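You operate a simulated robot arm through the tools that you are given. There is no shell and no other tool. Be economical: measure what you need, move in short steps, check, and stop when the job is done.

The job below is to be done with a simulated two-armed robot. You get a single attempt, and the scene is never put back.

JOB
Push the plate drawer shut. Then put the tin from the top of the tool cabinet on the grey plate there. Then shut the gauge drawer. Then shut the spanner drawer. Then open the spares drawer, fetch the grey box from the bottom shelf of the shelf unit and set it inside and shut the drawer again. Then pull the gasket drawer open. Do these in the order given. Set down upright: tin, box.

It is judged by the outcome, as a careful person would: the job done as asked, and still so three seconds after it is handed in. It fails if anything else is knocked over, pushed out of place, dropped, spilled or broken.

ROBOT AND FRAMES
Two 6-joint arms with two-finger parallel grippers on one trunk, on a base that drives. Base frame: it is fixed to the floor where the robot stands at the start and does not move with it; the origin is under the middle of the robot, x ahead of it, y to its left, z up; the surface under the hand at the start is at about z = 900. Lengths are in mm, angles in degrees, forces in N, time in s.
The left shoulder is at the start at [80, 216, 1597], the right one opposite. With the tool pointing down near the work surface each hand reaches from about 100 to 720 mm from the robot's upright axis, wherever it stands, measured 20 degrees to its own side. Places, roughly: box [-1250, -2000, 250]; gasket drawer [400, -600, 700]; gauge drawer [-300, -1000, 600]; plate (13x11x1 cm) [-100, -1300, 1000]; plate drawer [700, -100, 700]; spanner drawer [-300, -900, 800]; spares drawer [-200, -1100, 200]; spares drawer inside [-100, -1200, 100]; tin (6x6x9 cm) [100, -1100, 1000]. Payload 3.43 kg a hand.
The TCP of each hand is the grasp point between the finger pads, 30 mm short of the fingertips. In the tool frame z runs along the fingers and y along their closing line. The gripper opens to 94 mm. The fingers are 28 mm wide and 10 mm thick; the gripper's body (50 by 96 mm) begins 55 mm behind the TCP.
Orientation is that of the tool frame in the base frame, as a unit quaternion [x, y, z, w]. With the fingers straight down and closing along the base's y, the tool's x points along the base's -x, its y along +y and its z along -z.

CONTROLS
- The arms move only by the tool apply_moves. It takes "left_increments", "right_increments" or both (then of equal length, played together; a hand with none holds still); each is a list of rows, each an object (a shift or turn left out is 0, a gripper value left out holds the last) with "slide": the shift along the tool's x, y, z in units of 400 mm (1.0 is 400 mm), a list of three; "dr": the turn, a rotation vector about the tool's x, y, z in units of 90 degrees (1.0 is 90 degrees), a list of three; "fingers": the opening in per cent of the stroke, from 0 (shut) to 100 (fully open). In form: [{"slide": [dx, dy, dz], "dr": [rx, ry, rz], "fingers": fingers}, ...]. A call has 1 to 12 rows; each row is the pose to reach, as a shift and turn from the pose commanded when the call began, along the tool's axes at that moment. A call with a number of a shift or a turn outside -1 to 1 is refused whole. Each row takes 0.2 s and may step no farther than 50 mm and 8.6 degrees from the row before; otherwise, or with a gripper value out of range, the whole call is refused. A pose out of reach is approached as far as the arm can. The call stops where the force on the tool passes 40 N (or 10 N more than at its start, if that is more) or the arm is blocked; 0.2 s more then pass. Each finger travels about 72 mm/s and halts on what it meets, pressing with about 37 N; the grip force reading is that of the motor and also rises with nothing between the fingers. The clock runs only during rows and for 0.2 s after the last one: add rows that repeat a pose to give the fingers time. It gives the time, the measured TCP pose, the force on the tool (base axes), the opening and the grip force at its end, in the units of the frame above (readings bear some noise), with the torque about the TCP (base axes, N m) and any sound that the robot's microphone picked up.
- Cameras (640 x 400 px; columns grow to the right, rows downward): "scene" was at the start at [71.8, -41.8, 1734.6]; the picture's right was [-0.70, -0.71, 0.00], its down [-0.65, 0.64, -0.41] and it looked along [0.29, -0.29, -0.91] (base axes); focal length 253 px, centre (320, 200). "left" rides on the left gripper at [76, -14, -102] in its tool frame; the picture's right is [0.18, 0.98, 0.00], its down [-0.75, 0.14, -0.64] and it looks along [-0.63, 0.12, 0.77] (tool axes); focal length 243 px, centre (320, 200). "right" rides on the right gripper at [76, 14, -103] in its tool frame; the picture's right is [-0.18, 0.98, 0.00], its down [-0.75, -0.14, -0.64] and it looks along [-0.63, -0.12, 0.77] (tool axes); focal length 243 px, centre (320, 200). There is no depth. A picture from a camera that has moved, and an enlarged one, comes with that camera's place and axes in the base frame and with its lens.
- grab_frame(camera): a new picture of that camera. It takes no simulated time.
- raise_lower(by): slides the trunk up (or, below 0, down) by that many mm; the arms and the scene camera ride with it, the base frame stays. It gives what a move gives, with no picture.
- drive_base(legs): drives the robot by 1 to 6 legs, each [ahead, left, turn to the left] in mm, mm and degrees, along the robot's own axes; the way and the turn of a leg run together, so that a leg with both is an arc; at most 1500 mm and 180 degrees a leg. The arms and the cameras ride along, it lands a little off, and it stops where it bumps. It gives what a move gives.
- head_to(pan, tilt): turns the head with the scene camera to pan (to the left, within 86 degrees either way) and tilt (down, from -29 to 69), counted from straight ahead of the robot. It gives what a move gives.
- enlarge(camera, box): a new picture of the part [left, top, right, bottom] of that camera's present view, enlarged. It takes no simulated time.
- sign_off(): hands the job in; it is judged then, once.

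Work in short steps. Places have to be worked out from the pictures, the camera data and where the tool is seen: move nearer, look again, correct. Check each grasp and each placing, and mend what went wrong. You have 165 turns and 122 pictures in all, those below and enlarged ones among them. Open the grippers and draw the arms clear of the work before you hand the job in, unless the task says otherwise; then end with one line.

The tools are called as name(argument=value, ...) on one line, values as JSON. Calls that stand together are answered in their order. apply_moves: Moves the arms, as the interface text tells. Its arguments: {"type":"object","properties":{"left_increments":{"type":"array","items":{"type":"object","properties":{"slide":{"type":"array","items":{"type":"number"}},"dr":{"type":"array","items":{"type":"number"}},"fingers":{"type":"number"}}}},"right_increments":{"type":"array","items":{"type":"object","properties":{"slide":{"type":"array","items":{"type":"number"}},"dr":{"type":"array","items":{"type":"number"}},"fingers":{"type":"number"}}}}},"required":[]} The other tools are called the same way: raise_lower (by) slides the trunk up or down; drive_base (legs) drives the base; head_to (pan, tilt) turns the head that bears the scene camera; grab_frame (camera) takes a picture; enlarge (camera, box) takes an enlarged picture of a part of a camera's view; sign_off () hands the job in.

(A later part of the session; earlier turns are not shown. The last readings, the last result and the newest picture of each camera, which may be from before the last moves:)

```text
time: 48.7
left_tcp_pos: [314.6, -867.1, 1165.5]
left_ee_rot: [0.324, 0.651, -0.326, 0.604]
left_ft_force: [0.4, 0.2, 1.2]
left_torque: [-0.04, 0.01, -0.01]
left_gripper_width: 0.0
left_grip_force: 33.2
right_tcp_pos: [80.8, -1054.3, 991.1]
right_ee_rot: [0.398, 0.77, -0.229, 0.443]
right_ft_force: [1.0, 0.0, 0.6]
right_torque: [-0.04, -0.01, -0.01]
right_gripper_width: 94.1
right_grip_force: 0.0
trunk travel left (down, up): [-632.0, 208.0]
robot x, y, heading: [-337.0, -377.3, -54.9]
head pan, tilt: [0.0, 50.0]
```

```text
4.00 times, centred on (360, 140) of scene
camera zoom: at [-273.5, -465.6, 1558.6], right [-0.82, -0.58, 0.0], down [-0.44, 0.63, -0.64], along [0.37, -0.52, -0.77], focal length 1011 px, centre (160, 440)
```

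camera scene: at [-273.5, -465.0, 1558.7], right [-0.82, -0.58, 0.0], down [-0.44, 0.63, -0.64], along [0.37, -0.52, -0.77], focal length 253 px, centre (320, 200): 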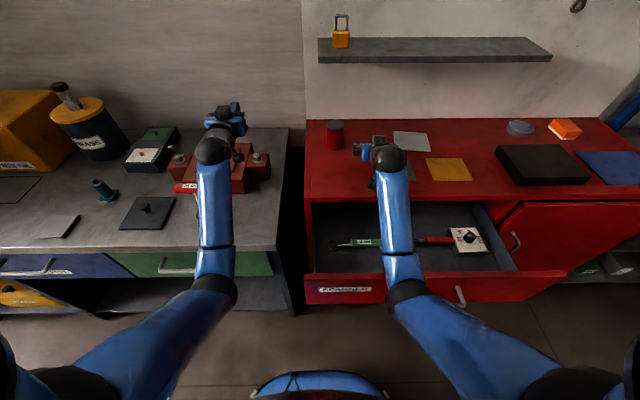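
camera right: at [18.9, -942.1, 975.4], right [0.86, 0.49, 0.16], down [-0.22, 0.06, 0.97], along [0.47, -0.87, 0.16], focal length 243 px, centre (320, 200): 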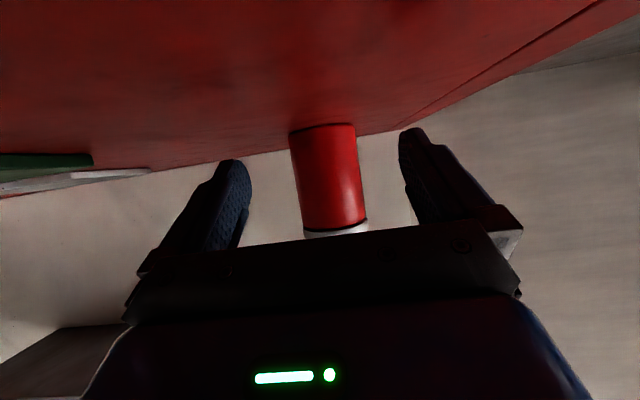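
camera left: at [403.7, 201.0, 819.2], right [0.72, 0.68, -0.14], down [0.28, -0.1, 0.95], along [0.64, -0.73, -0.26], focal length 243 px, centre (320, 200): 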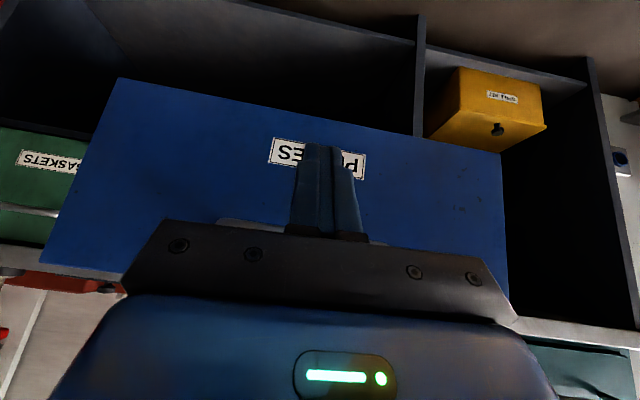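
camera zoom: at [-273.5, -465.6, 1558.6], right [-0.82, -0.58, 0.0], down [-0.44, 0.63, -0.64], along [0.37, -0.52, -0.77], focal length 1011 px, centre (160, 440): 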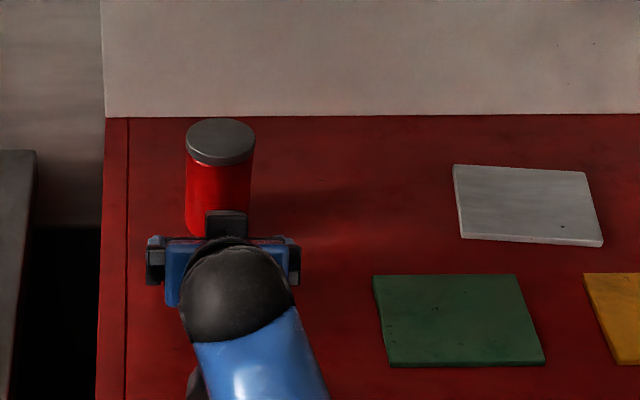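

Tin lies centred between the fingers (s≈541). I advance about 110 mm and close.

apply_moves(right_increments=[{"slide": [-0.04, 0.005, 0.08]}, {"slide": [-0.085, 0.005, 0.16]}, {"slide": [-0.129, 0.005, 0.243]}, {"slide": [-0.129, 0.005, 0.243]}])

grab_frame(camera="right")

enlarge(camera="scene", box=[280, 90, 440, 190])

```text
time: 49.7
left_tcp_pos: [313.2, -865.9, 1165.8]
left_ee_rot: [0.325, 0.65, -0.327, 0.604]
left_ft_force: [-0.2, -0.1, 0.3]
left_torque: [0.02, 0.01, 0.04]
left_gripper_width: 0.0
left_grip_force: 33.1
right_tcp_pos: [136.3, -1126.9, 988.5]
right_ee_rot: [0.399, 0.769, -0.23, 0.444]
right_ft_force: [0.2, -0.3, 0.2]
right_torque: [-0.02, 0.04, 0.02]
right_gripper_width: 94.0
right_grip_force: 0.1
right hand out of reach, approached as far as the arm can: row 3, 4
trunk travel left (down, up): [-632.0, 208.0]
robot x, y, heading: [-335.7, -376.4, -54.7]
head pan, tilt: [0.0, 50.0]
```

```text
90 pictures are left
camera right: at [75.6, -1014.9, 973.0], right [0.86, 0.49, 0.16], down [-0.22, 0.06, 0.97], along [0.47, -0.87, 0.16], focal length 243 px, centre (320, 200)
```

right: 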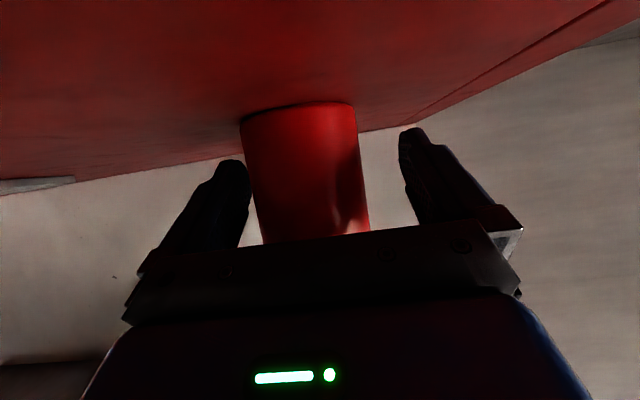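

```text
4.00 times, centred on (360, 140) of scene
camera zoom: at [-274.1, -464.6, 1558.7], right [-0.82, -0.58, 0.0], down [-0.44, 0.63, -0.64], along [0.37, -0.53, -0.77], focal length 1011 px, centre (160, 440)
```

zoom: 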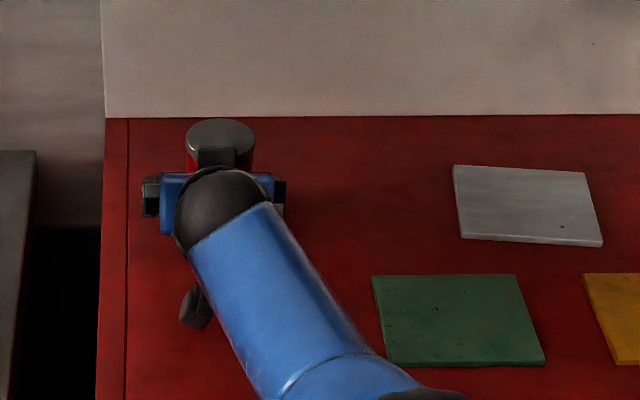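

The arm is at its reach limit at n≈1001, tin centre ≈1015, s≈542. I shift 6 mm right and drive ahead 20 mm.

apply_moves(right_increments=[{"slide": [0, -0.016, -0.01]}])

drive_base(legs=[[22, 0, 0]])

grab_frame(camera="right")

```text
time: 50.1
left_tcp_pos: [314.5, -866.6, 1164.4]
left_ee_rot: [0.324, 0.651, -0.326, 0.604]
left_ft_force: [-0.2, 0.2, -0.7]
left_torque: [0.0, 0.02, -0.03]
left_gripper_width: 0.0
left_grip_force: 33.8
right_tcp_pos: [128.8, -1126.9, 990.3]
right_ee_rot: [0.399, 0.769, -0.23, 0.443]
right_ft_force: [0.4, 0.7, 0.4]
right_torque: [0.02, -0.02, 0.05]
right_gripper_width: 94.1
right_grip_force: 0.0
trunk travel left (down, up): [-632.0, 208.0]
robot x, y, heading: [-334.1, -377.1, -54.7]
head pan, tilt: [0.0, 50.0]
```

```text
time: 50.9
left_tcp_pos: [324.3, -880.0, 1169.6]
left_ee_rot: [0.324, 0.649, -0.328, 0.605]
left_ft_force: [-0.6, 0.3, 0.0]
left_torque: [0.0, 0.03, -0.05]
left_gripper_width: 0.0
left_grip_force: 33.7
right_tcp_pos: [139.3, -1141.8, 994.0]
right_ee_rot: [0.397, 0.769, -0.229, 0.445]
right_ft_force: [-0.1, 0.8, 0.3]
right_torque: [0.03, 0.01, -0.01]
right_gripper_width: 94.1
right_grip_force: 0.1
trunk travel left (down, up): [-632.0, 208.0]
robot x, y, heading: [-318.0, -396.9, -54.7]
head pan, tilt: [0.0, 50.0]
```

```text
88 pictures are left
camera right: at [77.9, -1030.1, 977.9], right [0.85, 0.49, 0.16], down [-0.22, 0.07, 0.97], along [0.47, -0.87, 0.17], focal length 243 px, centre (320, 200)
```

right: 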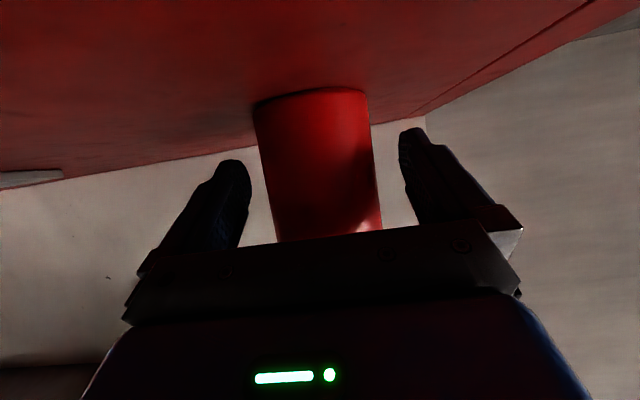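

Now the tin sits centred well between the fingers. I close and lift a little.

apply_moves(right_increments=[{"fingers": 40}, {"fingers": 40}, {"fingers": 0}, {"fingers": 0}, {"fingers": 0}])

apply_moves(right_increments=[{"slide": [-0.05, 0, -0.03]}, {"slide": [-0.1, 0, -0.06]}, {"slide": [-0.15, 0, -0.09]}])

grab_frame(camera="right")

enlarge(camera="scene", box=[280, 90, 440, 190])

```text
time: 52.1
left_tcp_pos: [327.9, -883.1, 1164.4]
left_ee_rot: [0.325, 0.651, -0.327, 0.604]
left_ft_force: [-0.2, -0.6, 0.1]
left_torque: [-0.03, 0.01, 0.0]
left_gripper_width: 0.0
left_grip_force: 33.0
right_tcp_pos: [142.1, -1145.3, 989.1]
right_ee_rot: [0.397, 0.77, -0.228, 0.444]
right_ft_force: [1.0, -0.1, 0.1]
right_torque: [0.0, 0.03, 0.02]
right_gripper_width: 63.4
right_grip_force: 36.7
trunk travel left (down, up): [-632.0, 208.0]
robot x, y, heading: [-319.9, -395.1, -54.6]
head pan, tilt: [0.0, 50.0]
```

```text
time: 52.9
left_tcp_pos: [327.7, -885.4, 1165.3]
left_ee_rot: [0.325, 0.65, -0.327, 0.604]
left_ft_force: [0.8, 0.2, -0.1]
left_torque: [0.01, -0.01, -0.02]
left_gripper_width: 0.0
left_grip_force: 32.7
right_tcp_pos: [141.4, -1145.9, 1060.2]
right_ee_rot: [0.398, 0.77, -0.229, 0.444]
right_ft_force: [-0.9, 0.4, -2.3]
right_torque: [0.0, -0.03, 0.0]
right_gripper_width: 63.6
right_grip_force: 36.2
trunk travel left (down, up): [-632.0, 208.0]
robot x, y, heading: [-320.3, -393.0, -54.8]
head pan, tilt: [0.0, 50.0]
```

```text
87 pictures are left
camera right: at [79.7, -1033.9, 1044.6], right [0.86, 0.49, 0.16], down [-0.22, 0.06, 0.97], along [0.47, -0.87, 0.16], focal length 243 px, centre (320, 200)
```

right: 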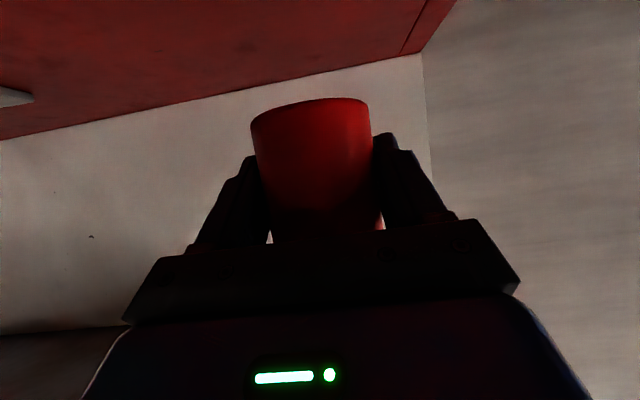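

```text
4.00 times, centred on (360, 140) of scene
camera zoom: at [-260.7, -483.0, 1558.6], right [-0.82, -0.58, 0.0], down [-0.44, 0.63, -0.64], along [0.37, -0.52, -0.77], focal length 1011 px, centre (160, 440)
```

zoom: 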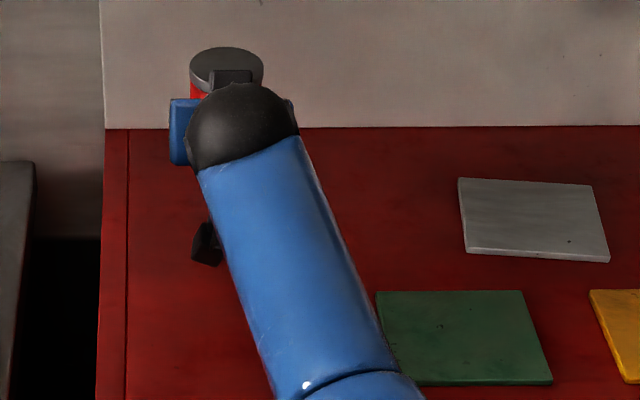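

Grip holds (63 mm, tin 71 mm up). Refined plate centre: n≈1035, s≈847, top z≈950. I drive ahead 18 mm for reach and carry the tin 306 mm to the right.

drive_base(legs=[[18, 0, 0]])

apply_moves(right_increments=[{"slide": [0, -0.11, 0]}, {"slide": [0, -0.22, 0]}, {"slide": [0, -0.33, 0]}, {"slide": [0, -0.44, 0]}, {"slide": [0, -0.55, 0]}, {"slide": [0, -0.66, 0]}, {"slide": [0, -0.76, 0]}, {"slide": [0, -0.76, 0]}])

grab_frame(camera="right")

grab_frame(camera="scene")

```text
time: 53.6
left_tcp_pos: [336.2, -893.9, 1168.4]
left_ee_rot: [0.324, 0.649, -0.328, 0.605]
left_ft_force: [0.0, 0.3, 1.1]
left_torque: [0.02, -0.04, -0.02]
left_gripper_width: 0.0
left_grip_force: 33.3
right_tcp_pos: [149.8, -1157.6, 1064.6]
right_ee_rot: [0.397, 0.769, -0.229, 0.445]
right_ft_force: [0.4, 0.7, -3.2]
right_torque: [-0.01, 0.02, 0.01]
right_gripper_width: 63.6
right_grip_force: 37.5
trunk travel left (down, up): [-632.0, 208.0]
robot x, y, heading: [-311.2, -408.4, -54.5]
head pan, tilt: [0.0, 50.0]
```

```text
time: 55.4
left_tcp_pos: [339.0, -898.3, 1164.4]
left_ee_rot: [0.324, 0.651, -0.326, 0.605]
left_ft_force: [0.5, 0.1, 0.2]
left_torque: [0.04, 0.02, 0.0]
left_gripper_width: 0.0
left_grip_force: 33.3
right_tcp_pos: [-95.5, -1338.4, 1059.9]
right_ee_rot: [0.398, 0.77, -0.229, 0.443]
right_ft_force: [-0.8, 1.2, -2.5]
right_torque: [0.02, 0.03, 0.04]
right_gripper_width: 63.6
right_grip_force: 37.3
trunk travel left (down, up): [-632.0, 208.0]
robot x, y, heading: [-308.7, -409.4, -54.7]
head pan, tilt: [0.0, 50.0]
```

```text
85 pictures are left
camera right: at [-157.0, -1225.4, 1044.4], right [0.85, 0.49, 0.16], down [-0.22, 0.06, 0.97], along [0.47, -0.87, 0.16], focal length 243 px, centre (320, 200)
```

right: 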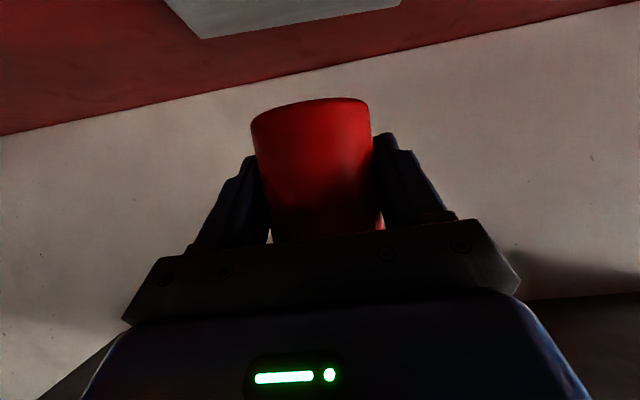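

```text
84 pictures are left
camera scene: at [-250.4, -497.3, 1558.6], right [-0.82, -0.58, 0.0], down [-0.44, 0.63, -0.64], along [0.37, -0.52, -0.77], focal length 253 px, centre (320, 200)
```

scene: 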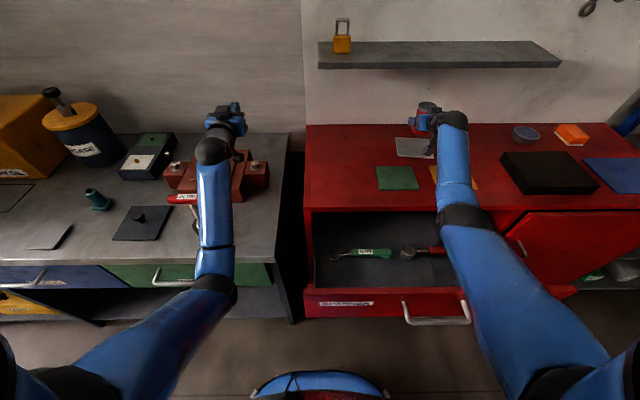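

Hand camera gives the plate centre at n≈1040, s≈846 and the hand is at n≈1041, s≈846. I lower the tin 52 mm, then feel downward in small steps.

apply_moves(right_increments=[{"slide": [0.056, 0, 0.0325]}, {"slide": [0.113, 0, 0.065]}, {"slide": [0.113, 0, 0.065]}])

grab_frame(camera="right")

enlarge(camera="scene", box=[360, 90, 520, 190])

```text
time: 56.2
left_tcp_pos: [337.9, -898.3, 1166.0]
left_ee_rot: [0.324, 0.651, -0.327, 0.604]
left_ft_force: [0.4, 0.3, 0.1]
left_torque: [-0.01, 0.0, -0.02]
left_gripper_width: 0.0
left_grip_force: 32.9
right_tcp_pos: [-97.5, -1336.0, 1008.8]
right_ee_rot: [0.397, 0.77, -0.228, 0.443]
right_ft_force: [0.0, 0.1, -2.7]
right_torque: [-0.03, 0.02, 0.0]
right_gripper_width: 63.4
right_grip_force: 36.9
trunk travel left (down, up): [-632.0, 208.0]
robot x, y, heading: [-312.3, -408.9, -54.9]
head pan, tilt: [0.0, 50.0]
```

```text
83 pictures are left
camera right: at [-158.2, -1224.3, 993.2], right [0.85, 0.49, 0.16], down [-0.22, 0.06, 0.97], along [0.47, -0.87, 0.16], focal length 243 px, centre (320, 200)
```

right: 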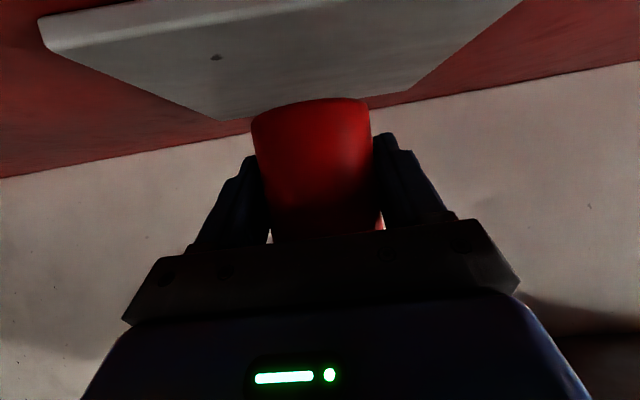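

```text
4.00 times, centred on (440, 140) of scene
camera zoom: at [-250.6, -497.2, 1558.6], right [-0.82, -0.58, 0.0], down [-0.44, 0.63, -0.64], along [0.37, -0.52, -0.77], focal length 1011 px, centre (-160, 440)
```

zoom: 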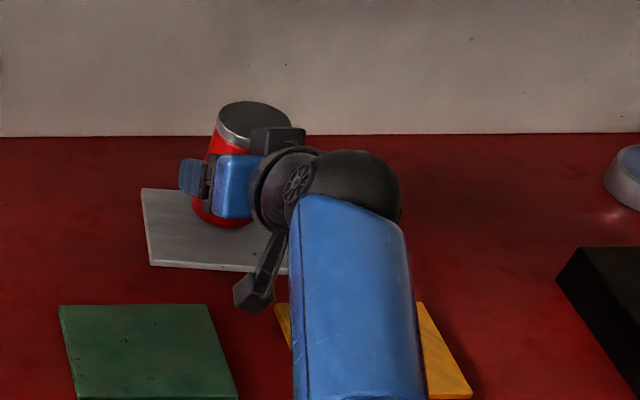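

The tin is upright above the plate. I lower in small steps watching the force.

apply_moves(right_increments=[{"slide": [0.011, 0, 0.0062]}, {"slide": [0.022, 0, 0.0125]}])

apply_moves(right_increments=[{"slide": [0.005, 0, 0.0028]}, {"slide": [0.0097, 0, 0.0056]}])

```text
time: 56.8
left_tcp_pos: [337.8, -900.0, 1165.1]
left_ee_rot: [0.324, 0.652, -0.326, 0.604]
left_ft_force: [0.3, -0.8, -0.3]
left_torque: [0.02, 0.04, 0.01]
left_gripper_width: 0.0
left_grip_force: 33.2
right_tcp_pos: [-97.0, -1336.4, 997.5]
right_ee_rot: [0.397, 0.77, -0.229, 0.444]
right_ft_force: [-0.1, 0.6, -2.0]
right_torque: [0.02, -0.04, -0.01]
right_gripper_width: 63.5
right_grip_force: 37.2
trunk travel left (down, up): [-632.0, 208.0]
robot x, y, heading: [-309.6, -407.6, -54.7]
head pan, tilt: [0.0, 50.0]
```

```text
time: 57.4
left_tcp_pos: [337.7, -897.1, 1165.8]
left_ee_rot: [0.324, 0.65, -0.327, 0.605]
left_ft_force: [0.0, 0.4, 0.3]
left_torque: [-0.03, -0.02, -0.04]
left_gripper_width: 0.1
left_grip_force: 33.2
right_tcp_pos: [-96.3, -1336.4, 995.5]
right_ee_rot: [0.397, 0.769, -0.231, 0.446]
right_ft_force: [1.8, -2.3, 7.3]
right_torque: [0.11, 0.1, 0.01]
right_gripper_width: 63.5
right_grip_force: 37.1
trunk travel left (down, up): [-632.0, 208.0]
robot x, y, heading: [-312.5, -410.9, -54.8]
head pan, tilt: [0.0, 50.0]
```

Contact (Fz +7). I release, then withdraw horizontally.

apply_moves(right_increments=[{"fingers": 80}, {"fingers": 100}, {"fingers": 100}])

apply_moves(right_increments=[{"slide": [0.05, 0, -0.09]}, {"slide": [0.095, 0, -0.18]}, {"slide": [0.14, 0, -0.27]}, {"slide": [0.13, 0, -0.34]}])

grab_frame(camera="right")

enlarge(camera="scene", box=[360, 90, 520, 190])

```text
time: 58.2
left_tcp_pos: [337.1, -899.8, 1167.3]
left_ee_rot: [0.324, 0.651, -0.327, 0.604]
left_ft_force: [-0.1, 0.0, 0.1]
left_torque: [-0.02, 0.04, 0.0]
left_gripper_width: 0.0
left_grip_force: 32.4
right_tcp_pos: [-96.8, -1336.5, 993.1]
right_ee_rot: [0.398, 0.77, -0.229, 0.444]
right_ft_force: [1.0, -0.5, -0.1]
right_torque: [-0.01, -0.01, 0.0]
right_gripper_width: 94.1
right_grip_force: 0.0
trunk travel left (down, up): [-632.0, 208.0]
robot x, y, heading: [-313.5, -412.7, -54.6]
head pan, tilt: [0.0, 50.0]
```

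```text
time: 59.2
left_tcp_pos: [337.8, -896.4, 1167.0]
left_ee_rot: [0.325, 0.65, -0.327, 0.604]
left_ft_force: [0.1, 0.3, 1.2]
left_torque: [-0.03, 0.02, 0.01]
left_gripper_width: 0.2
left_grip_force: 33.0
right_tcp_pos: [-181.6, -1217.8, 1015.3]
right_ee_rot: [0.398, 0.77, -0.228, 0.444]
right_ft_force: [-0.6, -0.2, 0.0]
right_torque: [0.0, 0.01, 0.01]
right_gripper_width: 94.0
right_grip_force: 0.0
trunk travel left (down, up): [-632.0, 208.0]
robot x, y, heading: [-311.9, -409.7, -54.7]
head pan, tilt: [0.0, 50.0]
```

```text
81 pictures are left
camera right: at [-242.5, -1105.8, 1000.4], right [0.85, 0.49, 0.16], down [-0.22, 0.06, 0.97], along [0.47, -0.87, 0.16], focal length 243 px, centre (320, 200)
```

right: 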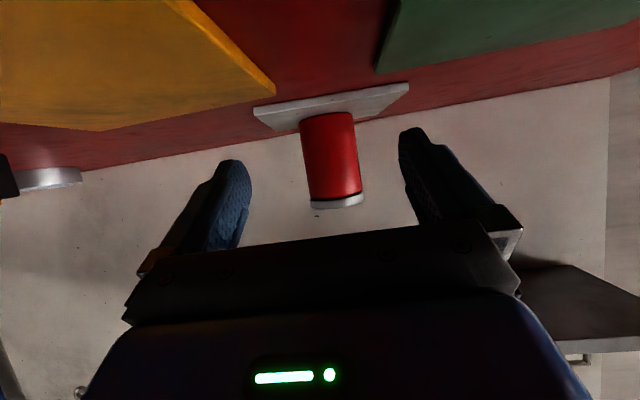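

```text
4.00 times, centred on (440, 140) of scene
camera zoom: at [-251.4, -496.1, 1558.7], right [-0.82, -0.58, 0.0], down [-0.44, 0.63, -0.64], along [0.37, -0.53, -0.77], focal length 1011 px, centre (-160, 440)
```

zoom: 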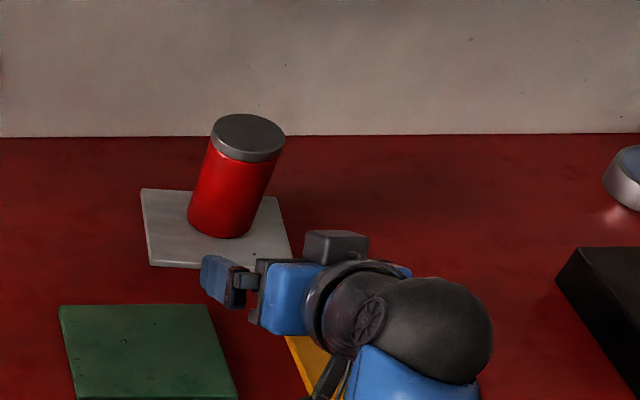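

The tin stands upright in the middle of the grey plate. I back away 500 mm to view the cabinet's drawers.

drive_base(legs=[[-500, 0, 0]])

head_to(pan=-15, tilt=45)

enlarge(camera="scene", box=[160, 80, 480, 280])

```text
time: 62.2
left_tcp_pos: [51.1, -494.8, 1164.9]
left_ee_rot: [0.325, 0.65, -0.327, 0.604]
left_ft_force: [0.2, 0.0, 0.4]
left_torque: [0.02, 0.02, 0.0]
left_gripper_width: 0.3
left_grip_force: 32.6
right_tcp_pos: [-468.9, -813.1, 1014.5]
right_ee_rot: [0.399, 0.77, -0.229, 0.443]
right_ft_force: [0.4, -0.6, 0.1]
right_torque: [0.0, -0.01, 0.01]
right_gripper_width: 94.0
right_grip_force: 0.1
trunk travel left (down, up): [-632.0, 208.0]
robot x, y, heading: [-597.3, -2.7, -55.0]
head pan, tilt: [0.0, 50.0]
```

```text
time: 63.0
left_tcp_pos: [48.2, -492.4, 1165.9]
left_ee_rot: [0.326, 0.649, -0.328, 0.604]
left_ft_force: [0.4, -0.2, -1.2]
left_torque: [-0.02, -0.01, 0.0]
left_gripper_width: 0.0
left_grip_force: 32.8
right_tcp_pos: [-469.5, -812.2, 1016.8]
right_ee_rot: [0.399, 0.769, -0.23, 0.443]
right_ft_force: [0.2, -0.5, -0.4]
right_torque: [0.0, -0.01, 0.01]
right_gripper_width: 94.1
right_grip_force: 0.1
trunk travel left (down, up): [-632.0, 208.0]
robot x, y, heading: [-597.4, -5.2, -54.7]
head pan, tilt: [-15.0, 45.0]
```

```text
2.00 times, centred on (320, 180) of scene
camera zoom: at [-554.8, -103.1, 1565.6], right [-0.94, -0.34, 0.0], down [-0.24, 0.66, -0.71], along [0.24, -0.66, -0.71], focal length 506 px, centre (320, 240)
```

zoom: 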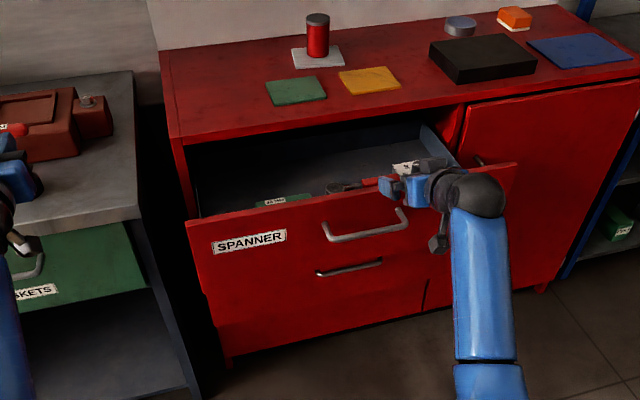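

I need a lower viewpoint. I back off 250 mm more, lower the trunk, and look at the cabinet front.

drive_base(legs=[[-250, 0, 0]])

raise_lower(by=-500)

head_to(pan=-10, tilt=25)

grab_frame(camera="scene")

grab_frame(camera="right")

```text
time: 64.8
left_tcp_pos: [-95.4, -288.1, 1164.2]
left_ee_rot: [0.326, 0.65, -0.328, 0.603]
left_ft_force: [0.4, 1.1, 0.6]
left_torque: [0.0, 0.01, 0.03]
left_gripper_width: 0.0
left_grip_force: 33.3
right_tcp_pos: [-614.8, -606.3, 1014.7]
right_ee_rot: [0.398, 0.77, -0.228, 0.443]
right_ft_force: [0.1, 0.3, 0.5]
right_torque: [-0.01, 0.0, 0.01]
right_gripper_width: 94.0
right_grip_force: 0.1
trunk travel left (down, up): [-632.0, 208.0]
robot x, y, heading: [-743.6, 203.1, -54.9]
head pan, tilt: [-15.0, 45.0]
```

```text
refused: -500 is not a number from -400 to 400
```

```text
time: 65.6
left_tcp_pos: [-96.2, -286.2, 1165.8]
left_ee_rot: [0.325, 0.65, -0.327, 0.604]
left_ft_force: [0.7, 0.9, 0.1]
left_torque: [-0.03, 0.02, 0.03]
left_gripper_width: 0.1
left_grip_force: 32.7
right_tcp_pos: [-615.3, -606.1, 1016.3]
right_ee_rot: [0.399, 0.769, -0.229, 0.443]
right_ft_force: [0.0, -0.3, -0.3]
right_torque: [0.01, 0.02, 0.0]
right_gripper_width: 93.9
right_grip_force: 0.1
trunk travel left (down, up): [-632.0, 208.0]
robot x, y, heading: [-745.0, 206.7, -55.0]
head pan, tilt: [-10.0, 25.0]
```

```text
78 pictures are left
camera scene: at [-689.4, 96.9, 1596.2], right [-0.91, -0.42, 0.0], down [-0.18, 0.38, -0.91], along [0.38, -0.82, -0.42], focal length 253 px, centre (320, 200)
```

scene: 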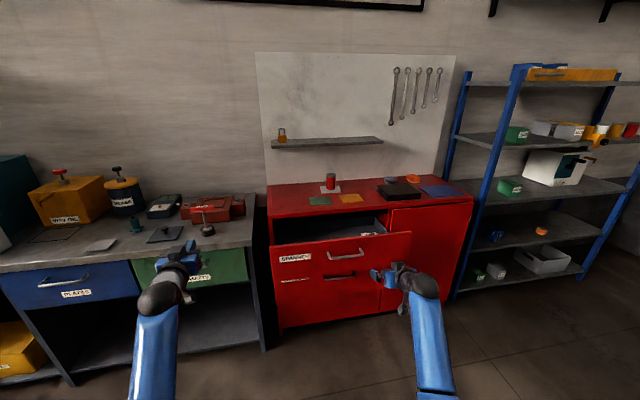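

```text
77 pictures are left
camera right: at [-676.5, -492.9, 1000.6], right [0.86, 0.49, 0.16], down [-0.22, 0.06, 0.97], along [0.47, -0.87, 0.16], focal length 243 px, centre (320, 200)
```

right: 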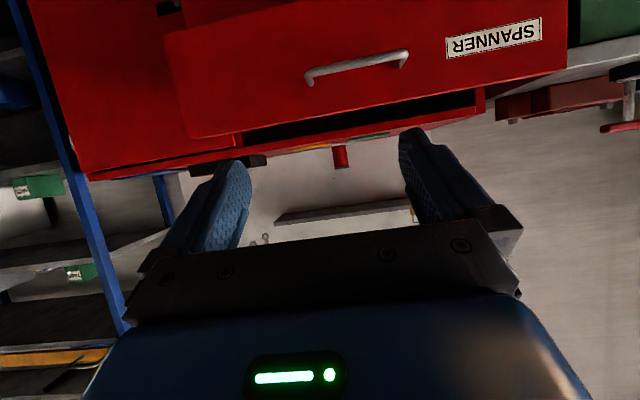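

I lower the trunk 400 mm and zoom on the cabinet front.

raise_lower(by=-400)

enlarge(camera="scene", box=[230, 60, 510, 260])

grab_frame(camera="right")

```text
time: 69.5
left_tcp_pos: [-95.2, -285.8, 765.5]
left_ee_rot: [0.326, 0.65, -0.328, 0.604]
left_ft_force: [-0.5, 0.7, -0.7]
left_torque: [-0.01, -0.04, 0.03]
left_gripper_width: 0.0
left_grip_force: 33.1
right_tcp_pos: [-614.4, -605.3, 616.9]
right_ee_rot: [0.398, 0.769, -0.229, 0.444]
right_ft_force: [0.2, -0.7, -0.4]
right_torque: [0.03, -0.01, 0.0]
right_gripper_width: 93.9
right_grip_force: 0.0
trunk travel left (down, up): [-232.0, 608.0]
robot x, y, heading: [-745.7, 202.8, -55.0]
head pan, tilt: [-10.0, 25.0]
```

```text
2.00 times, centred on (370, 160) of scene
camera zoom: at [-688.9, 96.2, 1196.2], right [-0.91, -0.42, 0.0], down [-0.18, 0.38, -0.91], along [0.38, -0.82, -0.42], focal length 506 px, centre (220, 280)
```

zoom: 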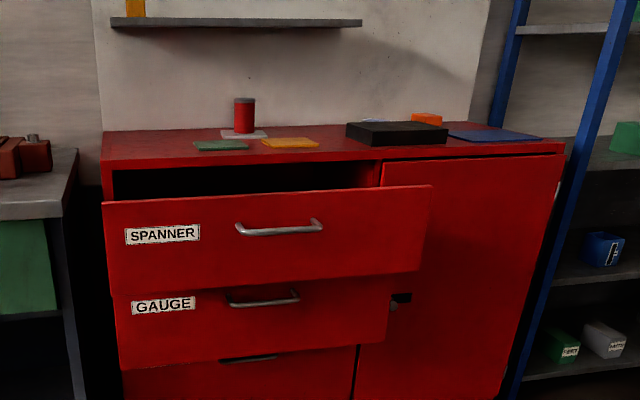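

```text
75 pictures are left
camera right: at [-676.3, -493.3, 600.3], right [0.86, 0.49, 0.16], down [-0.22, 0.06, 0.97], along [0.47, -0.87, 0.16], focal length 243 px, centre (320, 200)
```

right: 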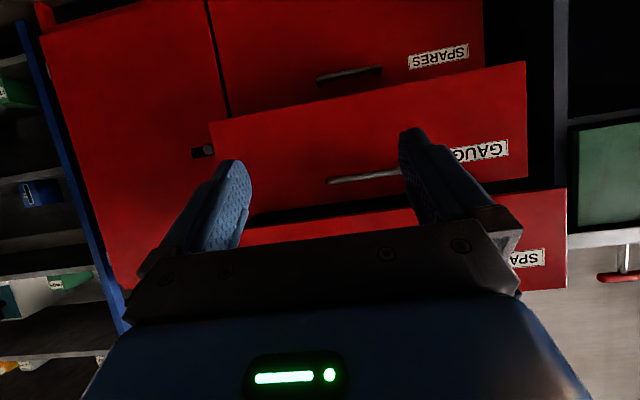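

Three drawers are clear now: SPANNER, GAUGE, SPARES. I judge gauge panel n≈615, its handle [n 550, s 794, z 652], spanner panel bottom z≈708. I will push the gauge panel below its handle with a level, closed right hand at z≈600; first level the hand.

apply_moves(right_increments=[{"slide": [-0.104, 0.028, -0.023], "dr": [0, -0.067, 0], "fingers": 50}, {"slide": [-0.208, 0.056, -0.046], "dr": [0, -0.133, 0], "fingers": 0}, {"slide": [-0.312, 0.084, -0.07], "dr": [0, -0.2, 0]}, {"slide": [-0.416, 0.112, -0.094], "dr": [0, -0.267, 0]}, {"slide": [-0.518, 0.14, -0.117], "dr": [0, -0.333, 0]}, {"slide": [-0.518, 0.14, -0.117], "dr": [0, -0.333, 0]}])

raise_lower(by=-220)

drive_base(legs=[[300, 0, 0]])

grab_frame(camera="right")

grab_frame(camera="scene")

```text
time: 70.8
left_tcp_pos: [-96.4, -286.3, 763.7]
left_ee_rot: [0.326, 0.65, -0.328, 0.603]
left_ft_force: [-0.7, 0.6, -0.6]
left_torque: [0.02, -0.02, 0.01]
left_gripper_width: 0.1
left_grip_force: 33.3
right_tcp_pos: [-531.3, -624.1, 819.1]
right_ee_rot: [0.326, 0.628, -0.325, 0.628]
right_ft_force: [0.4, 0.0, -0.5]
right_torque: [0.01, -0.01, -0.01]
right_gripper_width: 0.0
right_grip_force: 32.7
trunk travel left (down, up): [-232.0, 608.0]
robot x, y, heading: [-746.8, 202.4, -55.2]
head pan, tilt: [-10.0, 25.0]
```

```text
time: 73.2
left_tcp_pos: [-97.1, -285.6, 545.5]
left_ee_rot: [0.325, 0.65, -0.328, 0.604]
left_ft_force: [-0.3, -0.4, 0.1]
left_torque: [0.0, 0.0, 0.0]
left_gripper_width: 0.3
left_grip_force: 33.5
right_tcp_pos: [-532.0, -623.8, 597.8]
right_ee_rot: [0.326, 0.629, -0.324, 0.627]
right_ft_force: [-0.4, 0.5, 0.4]
right_torque: [-0.01, 0.01, 0.01]
right_gripper_width: 0.0
right_grip_force: 33.1
trunk travel left (down, up): [-12.0, 828.0]
robot x, y, heading: [-744.0, 204.6, -54.9]
head pan, tilt: [-10.0, 25.0]
```

```text
time: 75.2
left_tcp_pos: [75.1, -528.4, 545.2]
left_ee_rot: [0.326, 0.65, -0.328, 0.603]
left_ft_force: [-1.5, 0.0, -0.4]
left_torque: [-0.05, 0.02, -0.05]
left_gripper_width: 0.1
left_grip_force: 32.9
right_tcp_pos: [-361.0, -867.8, 599.6]
right_ee_rot: [0.325, 0.629, -0.324, 0.627]
right_ft_force: [-0.9, -0.2, -0.1]
right_torque: [0.01, 0.03, -0.03]
right_gripper_width: 0.0
right_grip_force: 33.2
trunk travel left (down, up): [-12.0, 828.0]
robot x, y, heading: [-572.8, -37.1, -54.9]
head pan, tilt: [-10.0, 25.0]
```

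```text
74 pictures are left
camera right: at [-408.2, -774.5, 521.8], right [0.8, 0.57, 0.18], down [-0.48, 0.44, 0.76], along [0.35, -0.7, 0.63], focal length 243 px, centre (320, 200)
```

right: 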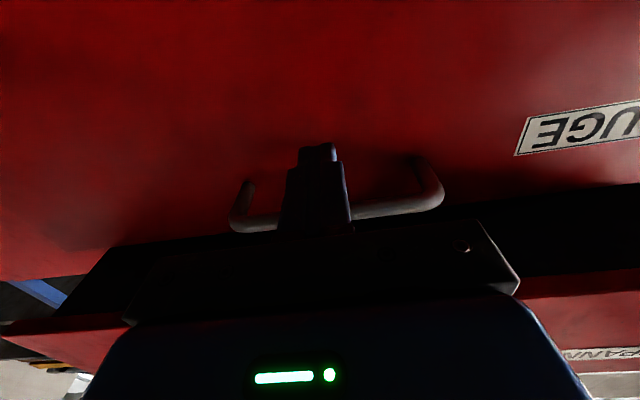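

```text
73 pictures are left
camera scene: at [-517.9, -146.8, 976.0], right [-0.91, -0.42, 0.0], down [-0.18, 0.38, -0.91], along [0.38, -0.82, -0.42], focal length 253 px, centre (320, 200)
```

scene: 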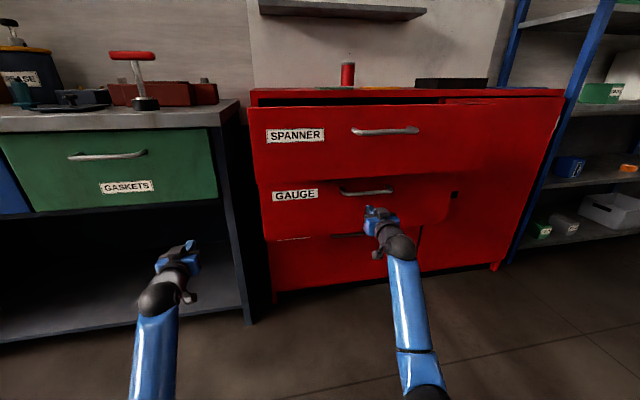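

The hand lies at n≈503, below the handle. I drive 50 mm closer and push with the arm.

drive_base(legs=[[50, 0, 0]])

apply_moves(right_increments=[{"slide": [0, 0, 0.08]}, {"slide": [0, 0, 0.16]}, {"slide": [0, 0, 0.24]}, {"slide": [0, 0, 0.32]}, {"slide": [0, 0, 0.4]}, {"slide": [0, 0, 0.46]}])

grab_frame(camera="scene")

grab_frame(camera="right")

```text
time: 76.1
left_tcp_pos: [104.5, -571.3, 544.8]
left_ee_rot: [0.326, 0.651, -0.328, 0.603]
left_ft_force: [0.4, 0.0, 0.2]
left_torque: [-0.01, 0.0, 0.0]
left_gripper_width: 0.3
left_grip_force: 33.5
right_tcp_pos: [-331.3, -909.6, 597.9]
right_ee_rot: [0.327, 0.629, -0.325, 0.626]
right_ft_force: [-0.1, -0.2, 0.3]
right_torque: [-0.03, -0.01, 0.03]
right_gripper_width: 0.0
right_grip_force: 33.1
trunk travel left (down, up): [-12.0, 828.0]
robot x, y, heading: [-546.2, -82.2, -55.0]
head pan, tilt: [-10.0, 25.0]
```

```text
time: 77.3
left_tcp_pos: [100.9, -572.5, 544.8]
left_ee_rot: [0.327, 0.65, -0.329, 0.602]
left_ft_force: [-0.5, -0.1, 0.5]
left_torque: [0.0, -0.03, 0.06]
left_gripper_width: 0.0
left_grip_force: 33.4
right_tcp_pos: [-249.4, -1029.2, 598.6]
right_ee_rot: [0.322, 0.63, -0.323, 0.628]
right_ft_force: [-8.3, 18.9, 2.1]
right_torque: [-0.29, -0.19, 0.18]
right_gripper_width: 0.0
right_grip_force: 32.9
right hand out of reach, approached as far as the arm can: row 5, 6
trunk travel left (down, up): [-12.0, 828.0]
robot x, y, heading: [-544.2, -78.2, -55.1]
head pan, tilt: [-10.0, 25.0]
stopped in row 6 (right hand): the force on the tool passed its limit at 195 N (the readings are from after the stop); the commanded pose is now the measured one
```

```text
72 pictures are left
camera scene: at [-490.4, -186.0, 976.3], right [-0.91, -0.42, 0.0], down [-0.18, 0.38, -0.91], along [0.38, -0.82, -0.42], focal length 253 px, centre (320, 200)
```

scene: 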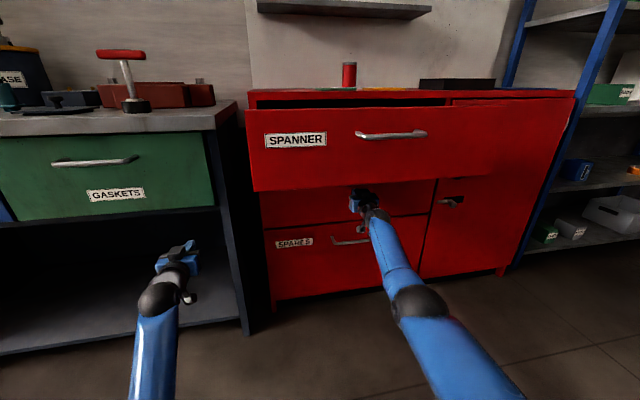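

```text
71 pictures are left
camera right: at [-296.8, -937.1, 520.9], right [0.8, 0.57, 0.18], down [-0.49, 0.44, 0.76], along [0.35, -0.69, 0.63], focal length 243 px, centre (320, 200)
```

right: 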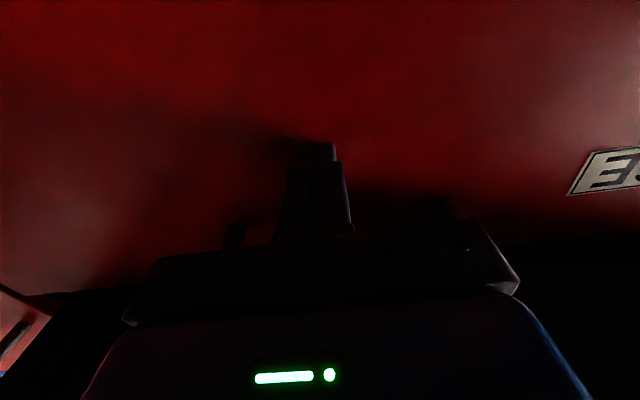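

A hard stop came at n≈700 (tips 730). I zoom to see whether the gauge drawer is flush with the spares drawer.

enlarge(camera="scene", box=[240, 160, 520, 310])

```text
2.29 times, centred on (380, 235) of scene
camera zoom: at [-490.4, -186.0, 976.3], right [-0.91, -0.42, 0.0], down [-0.18, 0.38, -0.91], along [0.38, -0.82, -0.42], focal length 578 px, centre (183, 120)
```

zoom: 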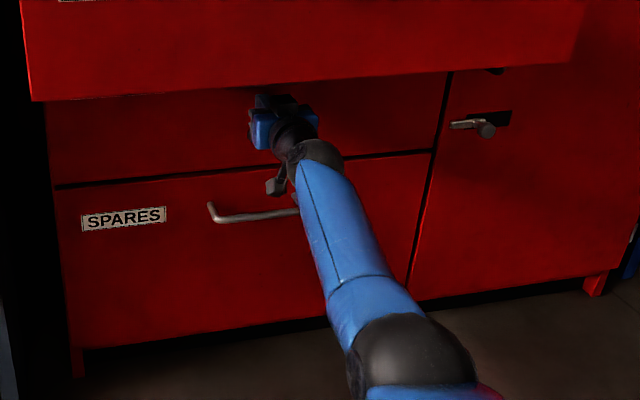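

The gauge drawer is flush with the spares drawer. I withdraw, back off, raise the hand to z≈790, below the spanner handle.

apply_moves(right_increments=[{"slide": [0, 0, -0.1]}, {"slide": [0, 0, -0.2]}, {"slide": [0, 0, -0.3]}, {"slide": [0, 0, -0.375]}])

drive_base(legs=[[-200, 0, 0]])

raise_lower(by=190)

grab_frame(camera="right")

grab_frame(camera="scene")

```text
time: 78.3
left_tcp_pos: [101.9, -571.6, 544.3]
left_ee_rot: [0.326, 0.651, -0.327, 0.603]
left_ft_force: [0.3, 0.2, 0.3]
left_torque: [-0.01, 0.0, -0.01]
left_gripper_width: 0.1
left_grip_force: 33.6
right_tcp_pos: [-335.7, -907.3, 598.4]
right_ee_rot: [0.322, 0.633, -0.322, 0.626]
right_ft_force: [0.6, -0.1, 0.6]
right_torque: [0.03, -0.03, -0.03]
right_gripper_width: 0.0
right_grip_force: 32.9
trunk travel left (down, up): [-12.0, 828.0]
robot x, y, heading: [-543.5, -78.5, -55.1]
head pan, tilt: [-10.0, 25.0]
```

```text
time: 79.9
left_tcp_pos: [-10.0, -406.7, 546.2]
left_ee_rot: [0.326, 0.65, -0.327, 0.603]
left_ft_force: [-0.5, -0.3, 0.4]
left_torque: [-0.02, 0.01, -0.03]
left_gripper_width: 0.0
left_grip_force: 32.7
right_tcp_pos: [-448.2, -743.4, 597.3]
right_ee_rot: [0.322, 0.631, -0.322, 0.628]
right_ft_force: [0.5, -0.2, 0.2]
right_torque: [0.01, 0.0, 0.01]
right_gripper_width: 0.1
right_grip_force: 32.9
trunk travel left (down, up): [-12.0, 828.0]
robot x, y, heading: [-657.0, 85.2, -54.9]
head pan, tilt: [-10.0, 25.0]
```

```text
time: 82.0
left_tcp_pos: [-9.4, -407.0, 733.7]
left_ee_rot: [0.326, 0.651, -0.327, 0.603]
left_ft_force: [0.3, 0.6, 0.1]
left_torque: [0.0, 0.0, 0.01]
left_gripper_width: 0.0
left_grip_force: 33.4
right_tcp_pos: [-448.2, -744.7, 787.1]
right_ee_rot: [0.322, 0.631, -0.322, 0.628]
right_ft_force: [-0.9, 0.0, -0.4]
right_torque: [0.0, 0.01, 0.0]
right_gripper_width: 0.0
right_grip_force: 32.7
trunk travel left (down, up): [-202.0, 638.0]
robot x, y, heading: [-659.8, 82.5, -54.7]
head pan, tilt: [-10.0, 25.0]
```

```text
69 pictures are left
camera right: at [-495.9, -651.5, 710.2], right [0.8, 0.58, 0.18], down [-0.49, 0.44, 0.76], along [0.36, -0.69, 0.63], focal length 243 px, centre (320, 200)
```

right: 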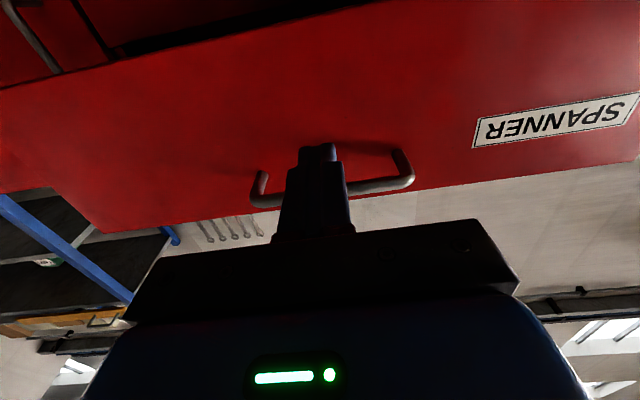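

```text
68 pictures are left
camera scene: at [-603.1, -25.1, 1166.0], right [-0.91, -0.42, 0.0], down [-0.18, 0.38, -0.91], along [0.38, -0.82, -0.42], focal length 253 px, centre (320, 200)
```

scene: 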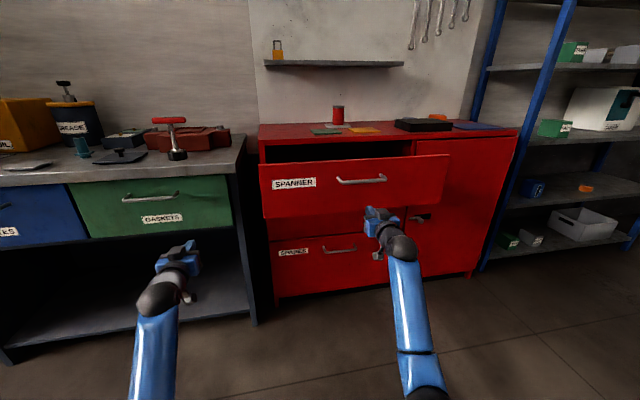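

The hand is level, below the handle at s≈795. I drive 140 mm and push with the arm.

drive_base(legs=[[140, 0, 0]])

apply_moves(right_increments=[{"slide": [0, 0, 0.08]}, {"slide": [0, 0, 0.16]}, {"slide": [0, 0, 0.24]}, {"slide": [0, 0, 0.32]}, {"slide": [0, 0, 0.38]}])

grab_frame(camera="scene")

```text
time: 83.3
left_tcp_pos: [68.6, -522.5, 733.2]
left_ee_rot: [0.326, 0.651, -0.327, 0.603]
left_ft_force: [-0.2, 0.6, -0.6]
left_torque: [0.0, 0.0, -0.01]
left_gripper_width: 0.1
left_grip_force: 32.7
right_tcp_pos: [-369.7, -858.6, 785.4]
right_ee_rot: [0.323, 0.631, -0.323, 0.627]
right_ft_force: [0.0, -0.6, 0.8]
right_torque: [0.0, 0.02, -0.01]
right_gripper_width: 0.2
right_grip_force: 33.2
trunk travel left (down, up): [-202.0, 638.0]
robot x, y, heading: [-578.7, -32.9, -54.9]
head pan, tilt: [-10.0, 25.0]
```

```text
time: 84.5
left_tcp_pos: [69.7, -522.6, 734.1]
left_ee_rot: [0.326, 0.651, -0.328, 0.602]
left_ft_force: [0.3, 0.0, -0.4]
left_torque: [0.0, -0.01, 0.0]
left_gripper_width: 0.0
left_grip_force: 32.9
right_tcp_pos: [-278.7, -981.8, 788.0]
right_ee_rot: [0.322, 0.631, -0.323, 0.627]
right_ft_force: [-0.7, 0.5, -0.1]
right_torque: [-0.01, -0.03, -0.03]
right_gripper_width: 0.3
right_grip_force: 32.4
trunk travel left (down, up): [-202.0, 638.0]
robot x, y, heading: [-576.3, -29.7, -55.0]
head pan, tilt: [-10.0, 25.0]
```

```text
67 pictures are left
camera scene: at [-523.0, -139.0, 1166.1], right [-0.91, -0.42, 0.0], down [-0.18, 0.38, -0.91], along [0.38, -0.82, -0.42], focal length 253 px, centre (320, 200)
```

scene: 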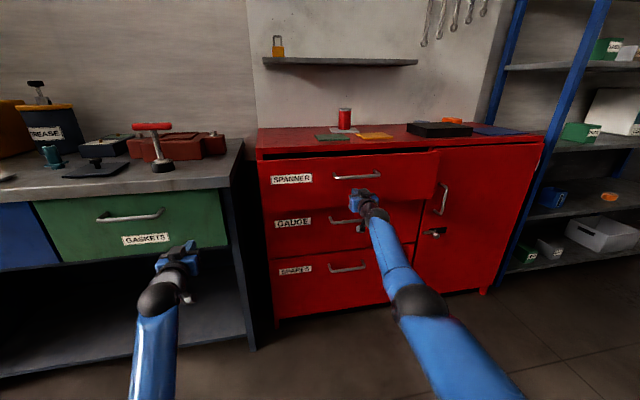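

Spanner drawer is mostly in (TCP n≈644, needs ≈700). The arm is near its reach, so I drive 40 mm pushing, then finish with the arm.

drive_base(legs=[[40, 0, 0]])

apply_moves(right_increments=[{"slide": [0, 0, 0.03]}, {"slide": [0, 0, 0.06]}, {"slide": [0, 0, 0.09]}, {"slide": [0, 0, 0.12]}])

enlarge(camera="scene", box=[240, 120, 480, 270])

```text
time: 85.4
left_tcp_pos: [91.9, -555.9, 734.6]
left_ee_rot: [0.326, 0.651, -0.327, 0.603]
left_ft_force: [0.4, -0.5, -1.0]
left_torque: [-0.01, -0.03, 0.03]
left_gripper_width: 0.0
left_grip_force: 33.0
right_tcp_pos: [-256.0, -1013.6, 785.6]
right_ee_rot: [0.323, 0.632, -0.322, 0.627]
right_ft_force: [0.1, 0.3, 0.1]
right_torque: [-0.02, -0.05, 0.0]
right_gripper_width: 0.1
right_grip_force: 33.0
trunk travel left (down, up): [-202.0, 638.0]
robot x, y, heading: [-557.1, -63.7, -55.0]
head pan, tilt: [-10.0, 25.0]
```

```text
time: 86.4
left_tcp_pos: [91.6, -555.3, 734.9]
left_ee_rot: [0.326, 0.65, -0.328, 0.603]
left_ft_force: [-0.6, -0.1, 0.8]
left_torque: [0.03, 0.0, -0.01]
left_gripper_width: 0.2
left_grip_force: 32.7
right_tcp_pos: [-262.9, -1024.2, 794.7]
right_ee_rot: [0.322, 0.632, -0.322, 0.627]
right_ft_force: [-0.1, 0.8, 0.3]
right_torque: [0.01, 0.0, -0.01]
right_gripper_width: 0.0
right_grip_force: 33.1
right hand out of reach, approached as far as the arm can: row 1, 2, 3, 4
trunk travel left (down, up): [-202.0, 638.0]
robot x, y, heading: [-555.7, -64.8, -55.1]
head pan, tilt: [-10.0, 25.0]
```

```text
2.67 times, centred on (360, 195) of scene
camera zoom: at [-500.9, -171.7, 1166.1], right [-0.91, -0.42, 0.0], down [-0.18, 0.38, -0.91], along [0.38, -0.82, -0.42], focal length 674 px, centre (213, 213)
```

zoom: 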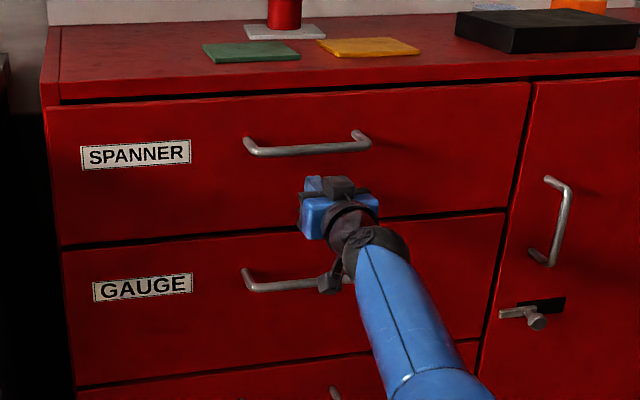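

About 12 mm to go and the arm is at its limit. I drive another 25 mm to press it home.

drive_base(legs=[[25, 0, 0]])

enlarge(camera="scene", box=[240, 120, 480, 270])

```text
time: 87.3
left_tcp_pos: [98.3, -567.9, 736.3]
left_ee_rot: [0.326, 0.649, -0.329, 0.603]
left_ft_force: [1.0, -0.6, -0.1]
left_torque: [-0.01, 0.0, -0.03]
left_gripper_width: 0.0
left_grip_force: 32.5
right_tcp_pos: [-257.3, -1035.3, 798.7]
right_ee_rot: [0.321, 0.631, -0.322, 0.629]
right_ft_force: [-9.2, 19.7, 4.4]
right_torque: [-0.38, -0.19, 0.15]
right_gripper_width: 0.1
right_grip_force: 33.1
trunk travel left (down, up): [-202.0, 638.0]
robot x, y, heading: [-545.7, -77.6, -55.2]
head pan, tilt: [-10.0, 25.0]
stopped in leg 1: the force on the tool passed its limit at 188 N (the readings are from after the stop); the commanded pose is now the measured one
```

```text
2.67 times, centred on (360, 195) of scene
camera zoom: at [-493.1, -181.5, 1166.6], right [-0.91, -0.42, 0.0], down [-0.18, 0.38, -0.91], along [0.38, -0.82, -0.42], focal length 674 px, centre (213, 213)
```

zoom: 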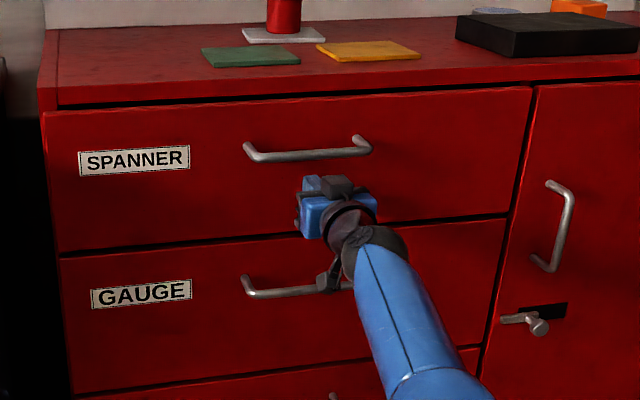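

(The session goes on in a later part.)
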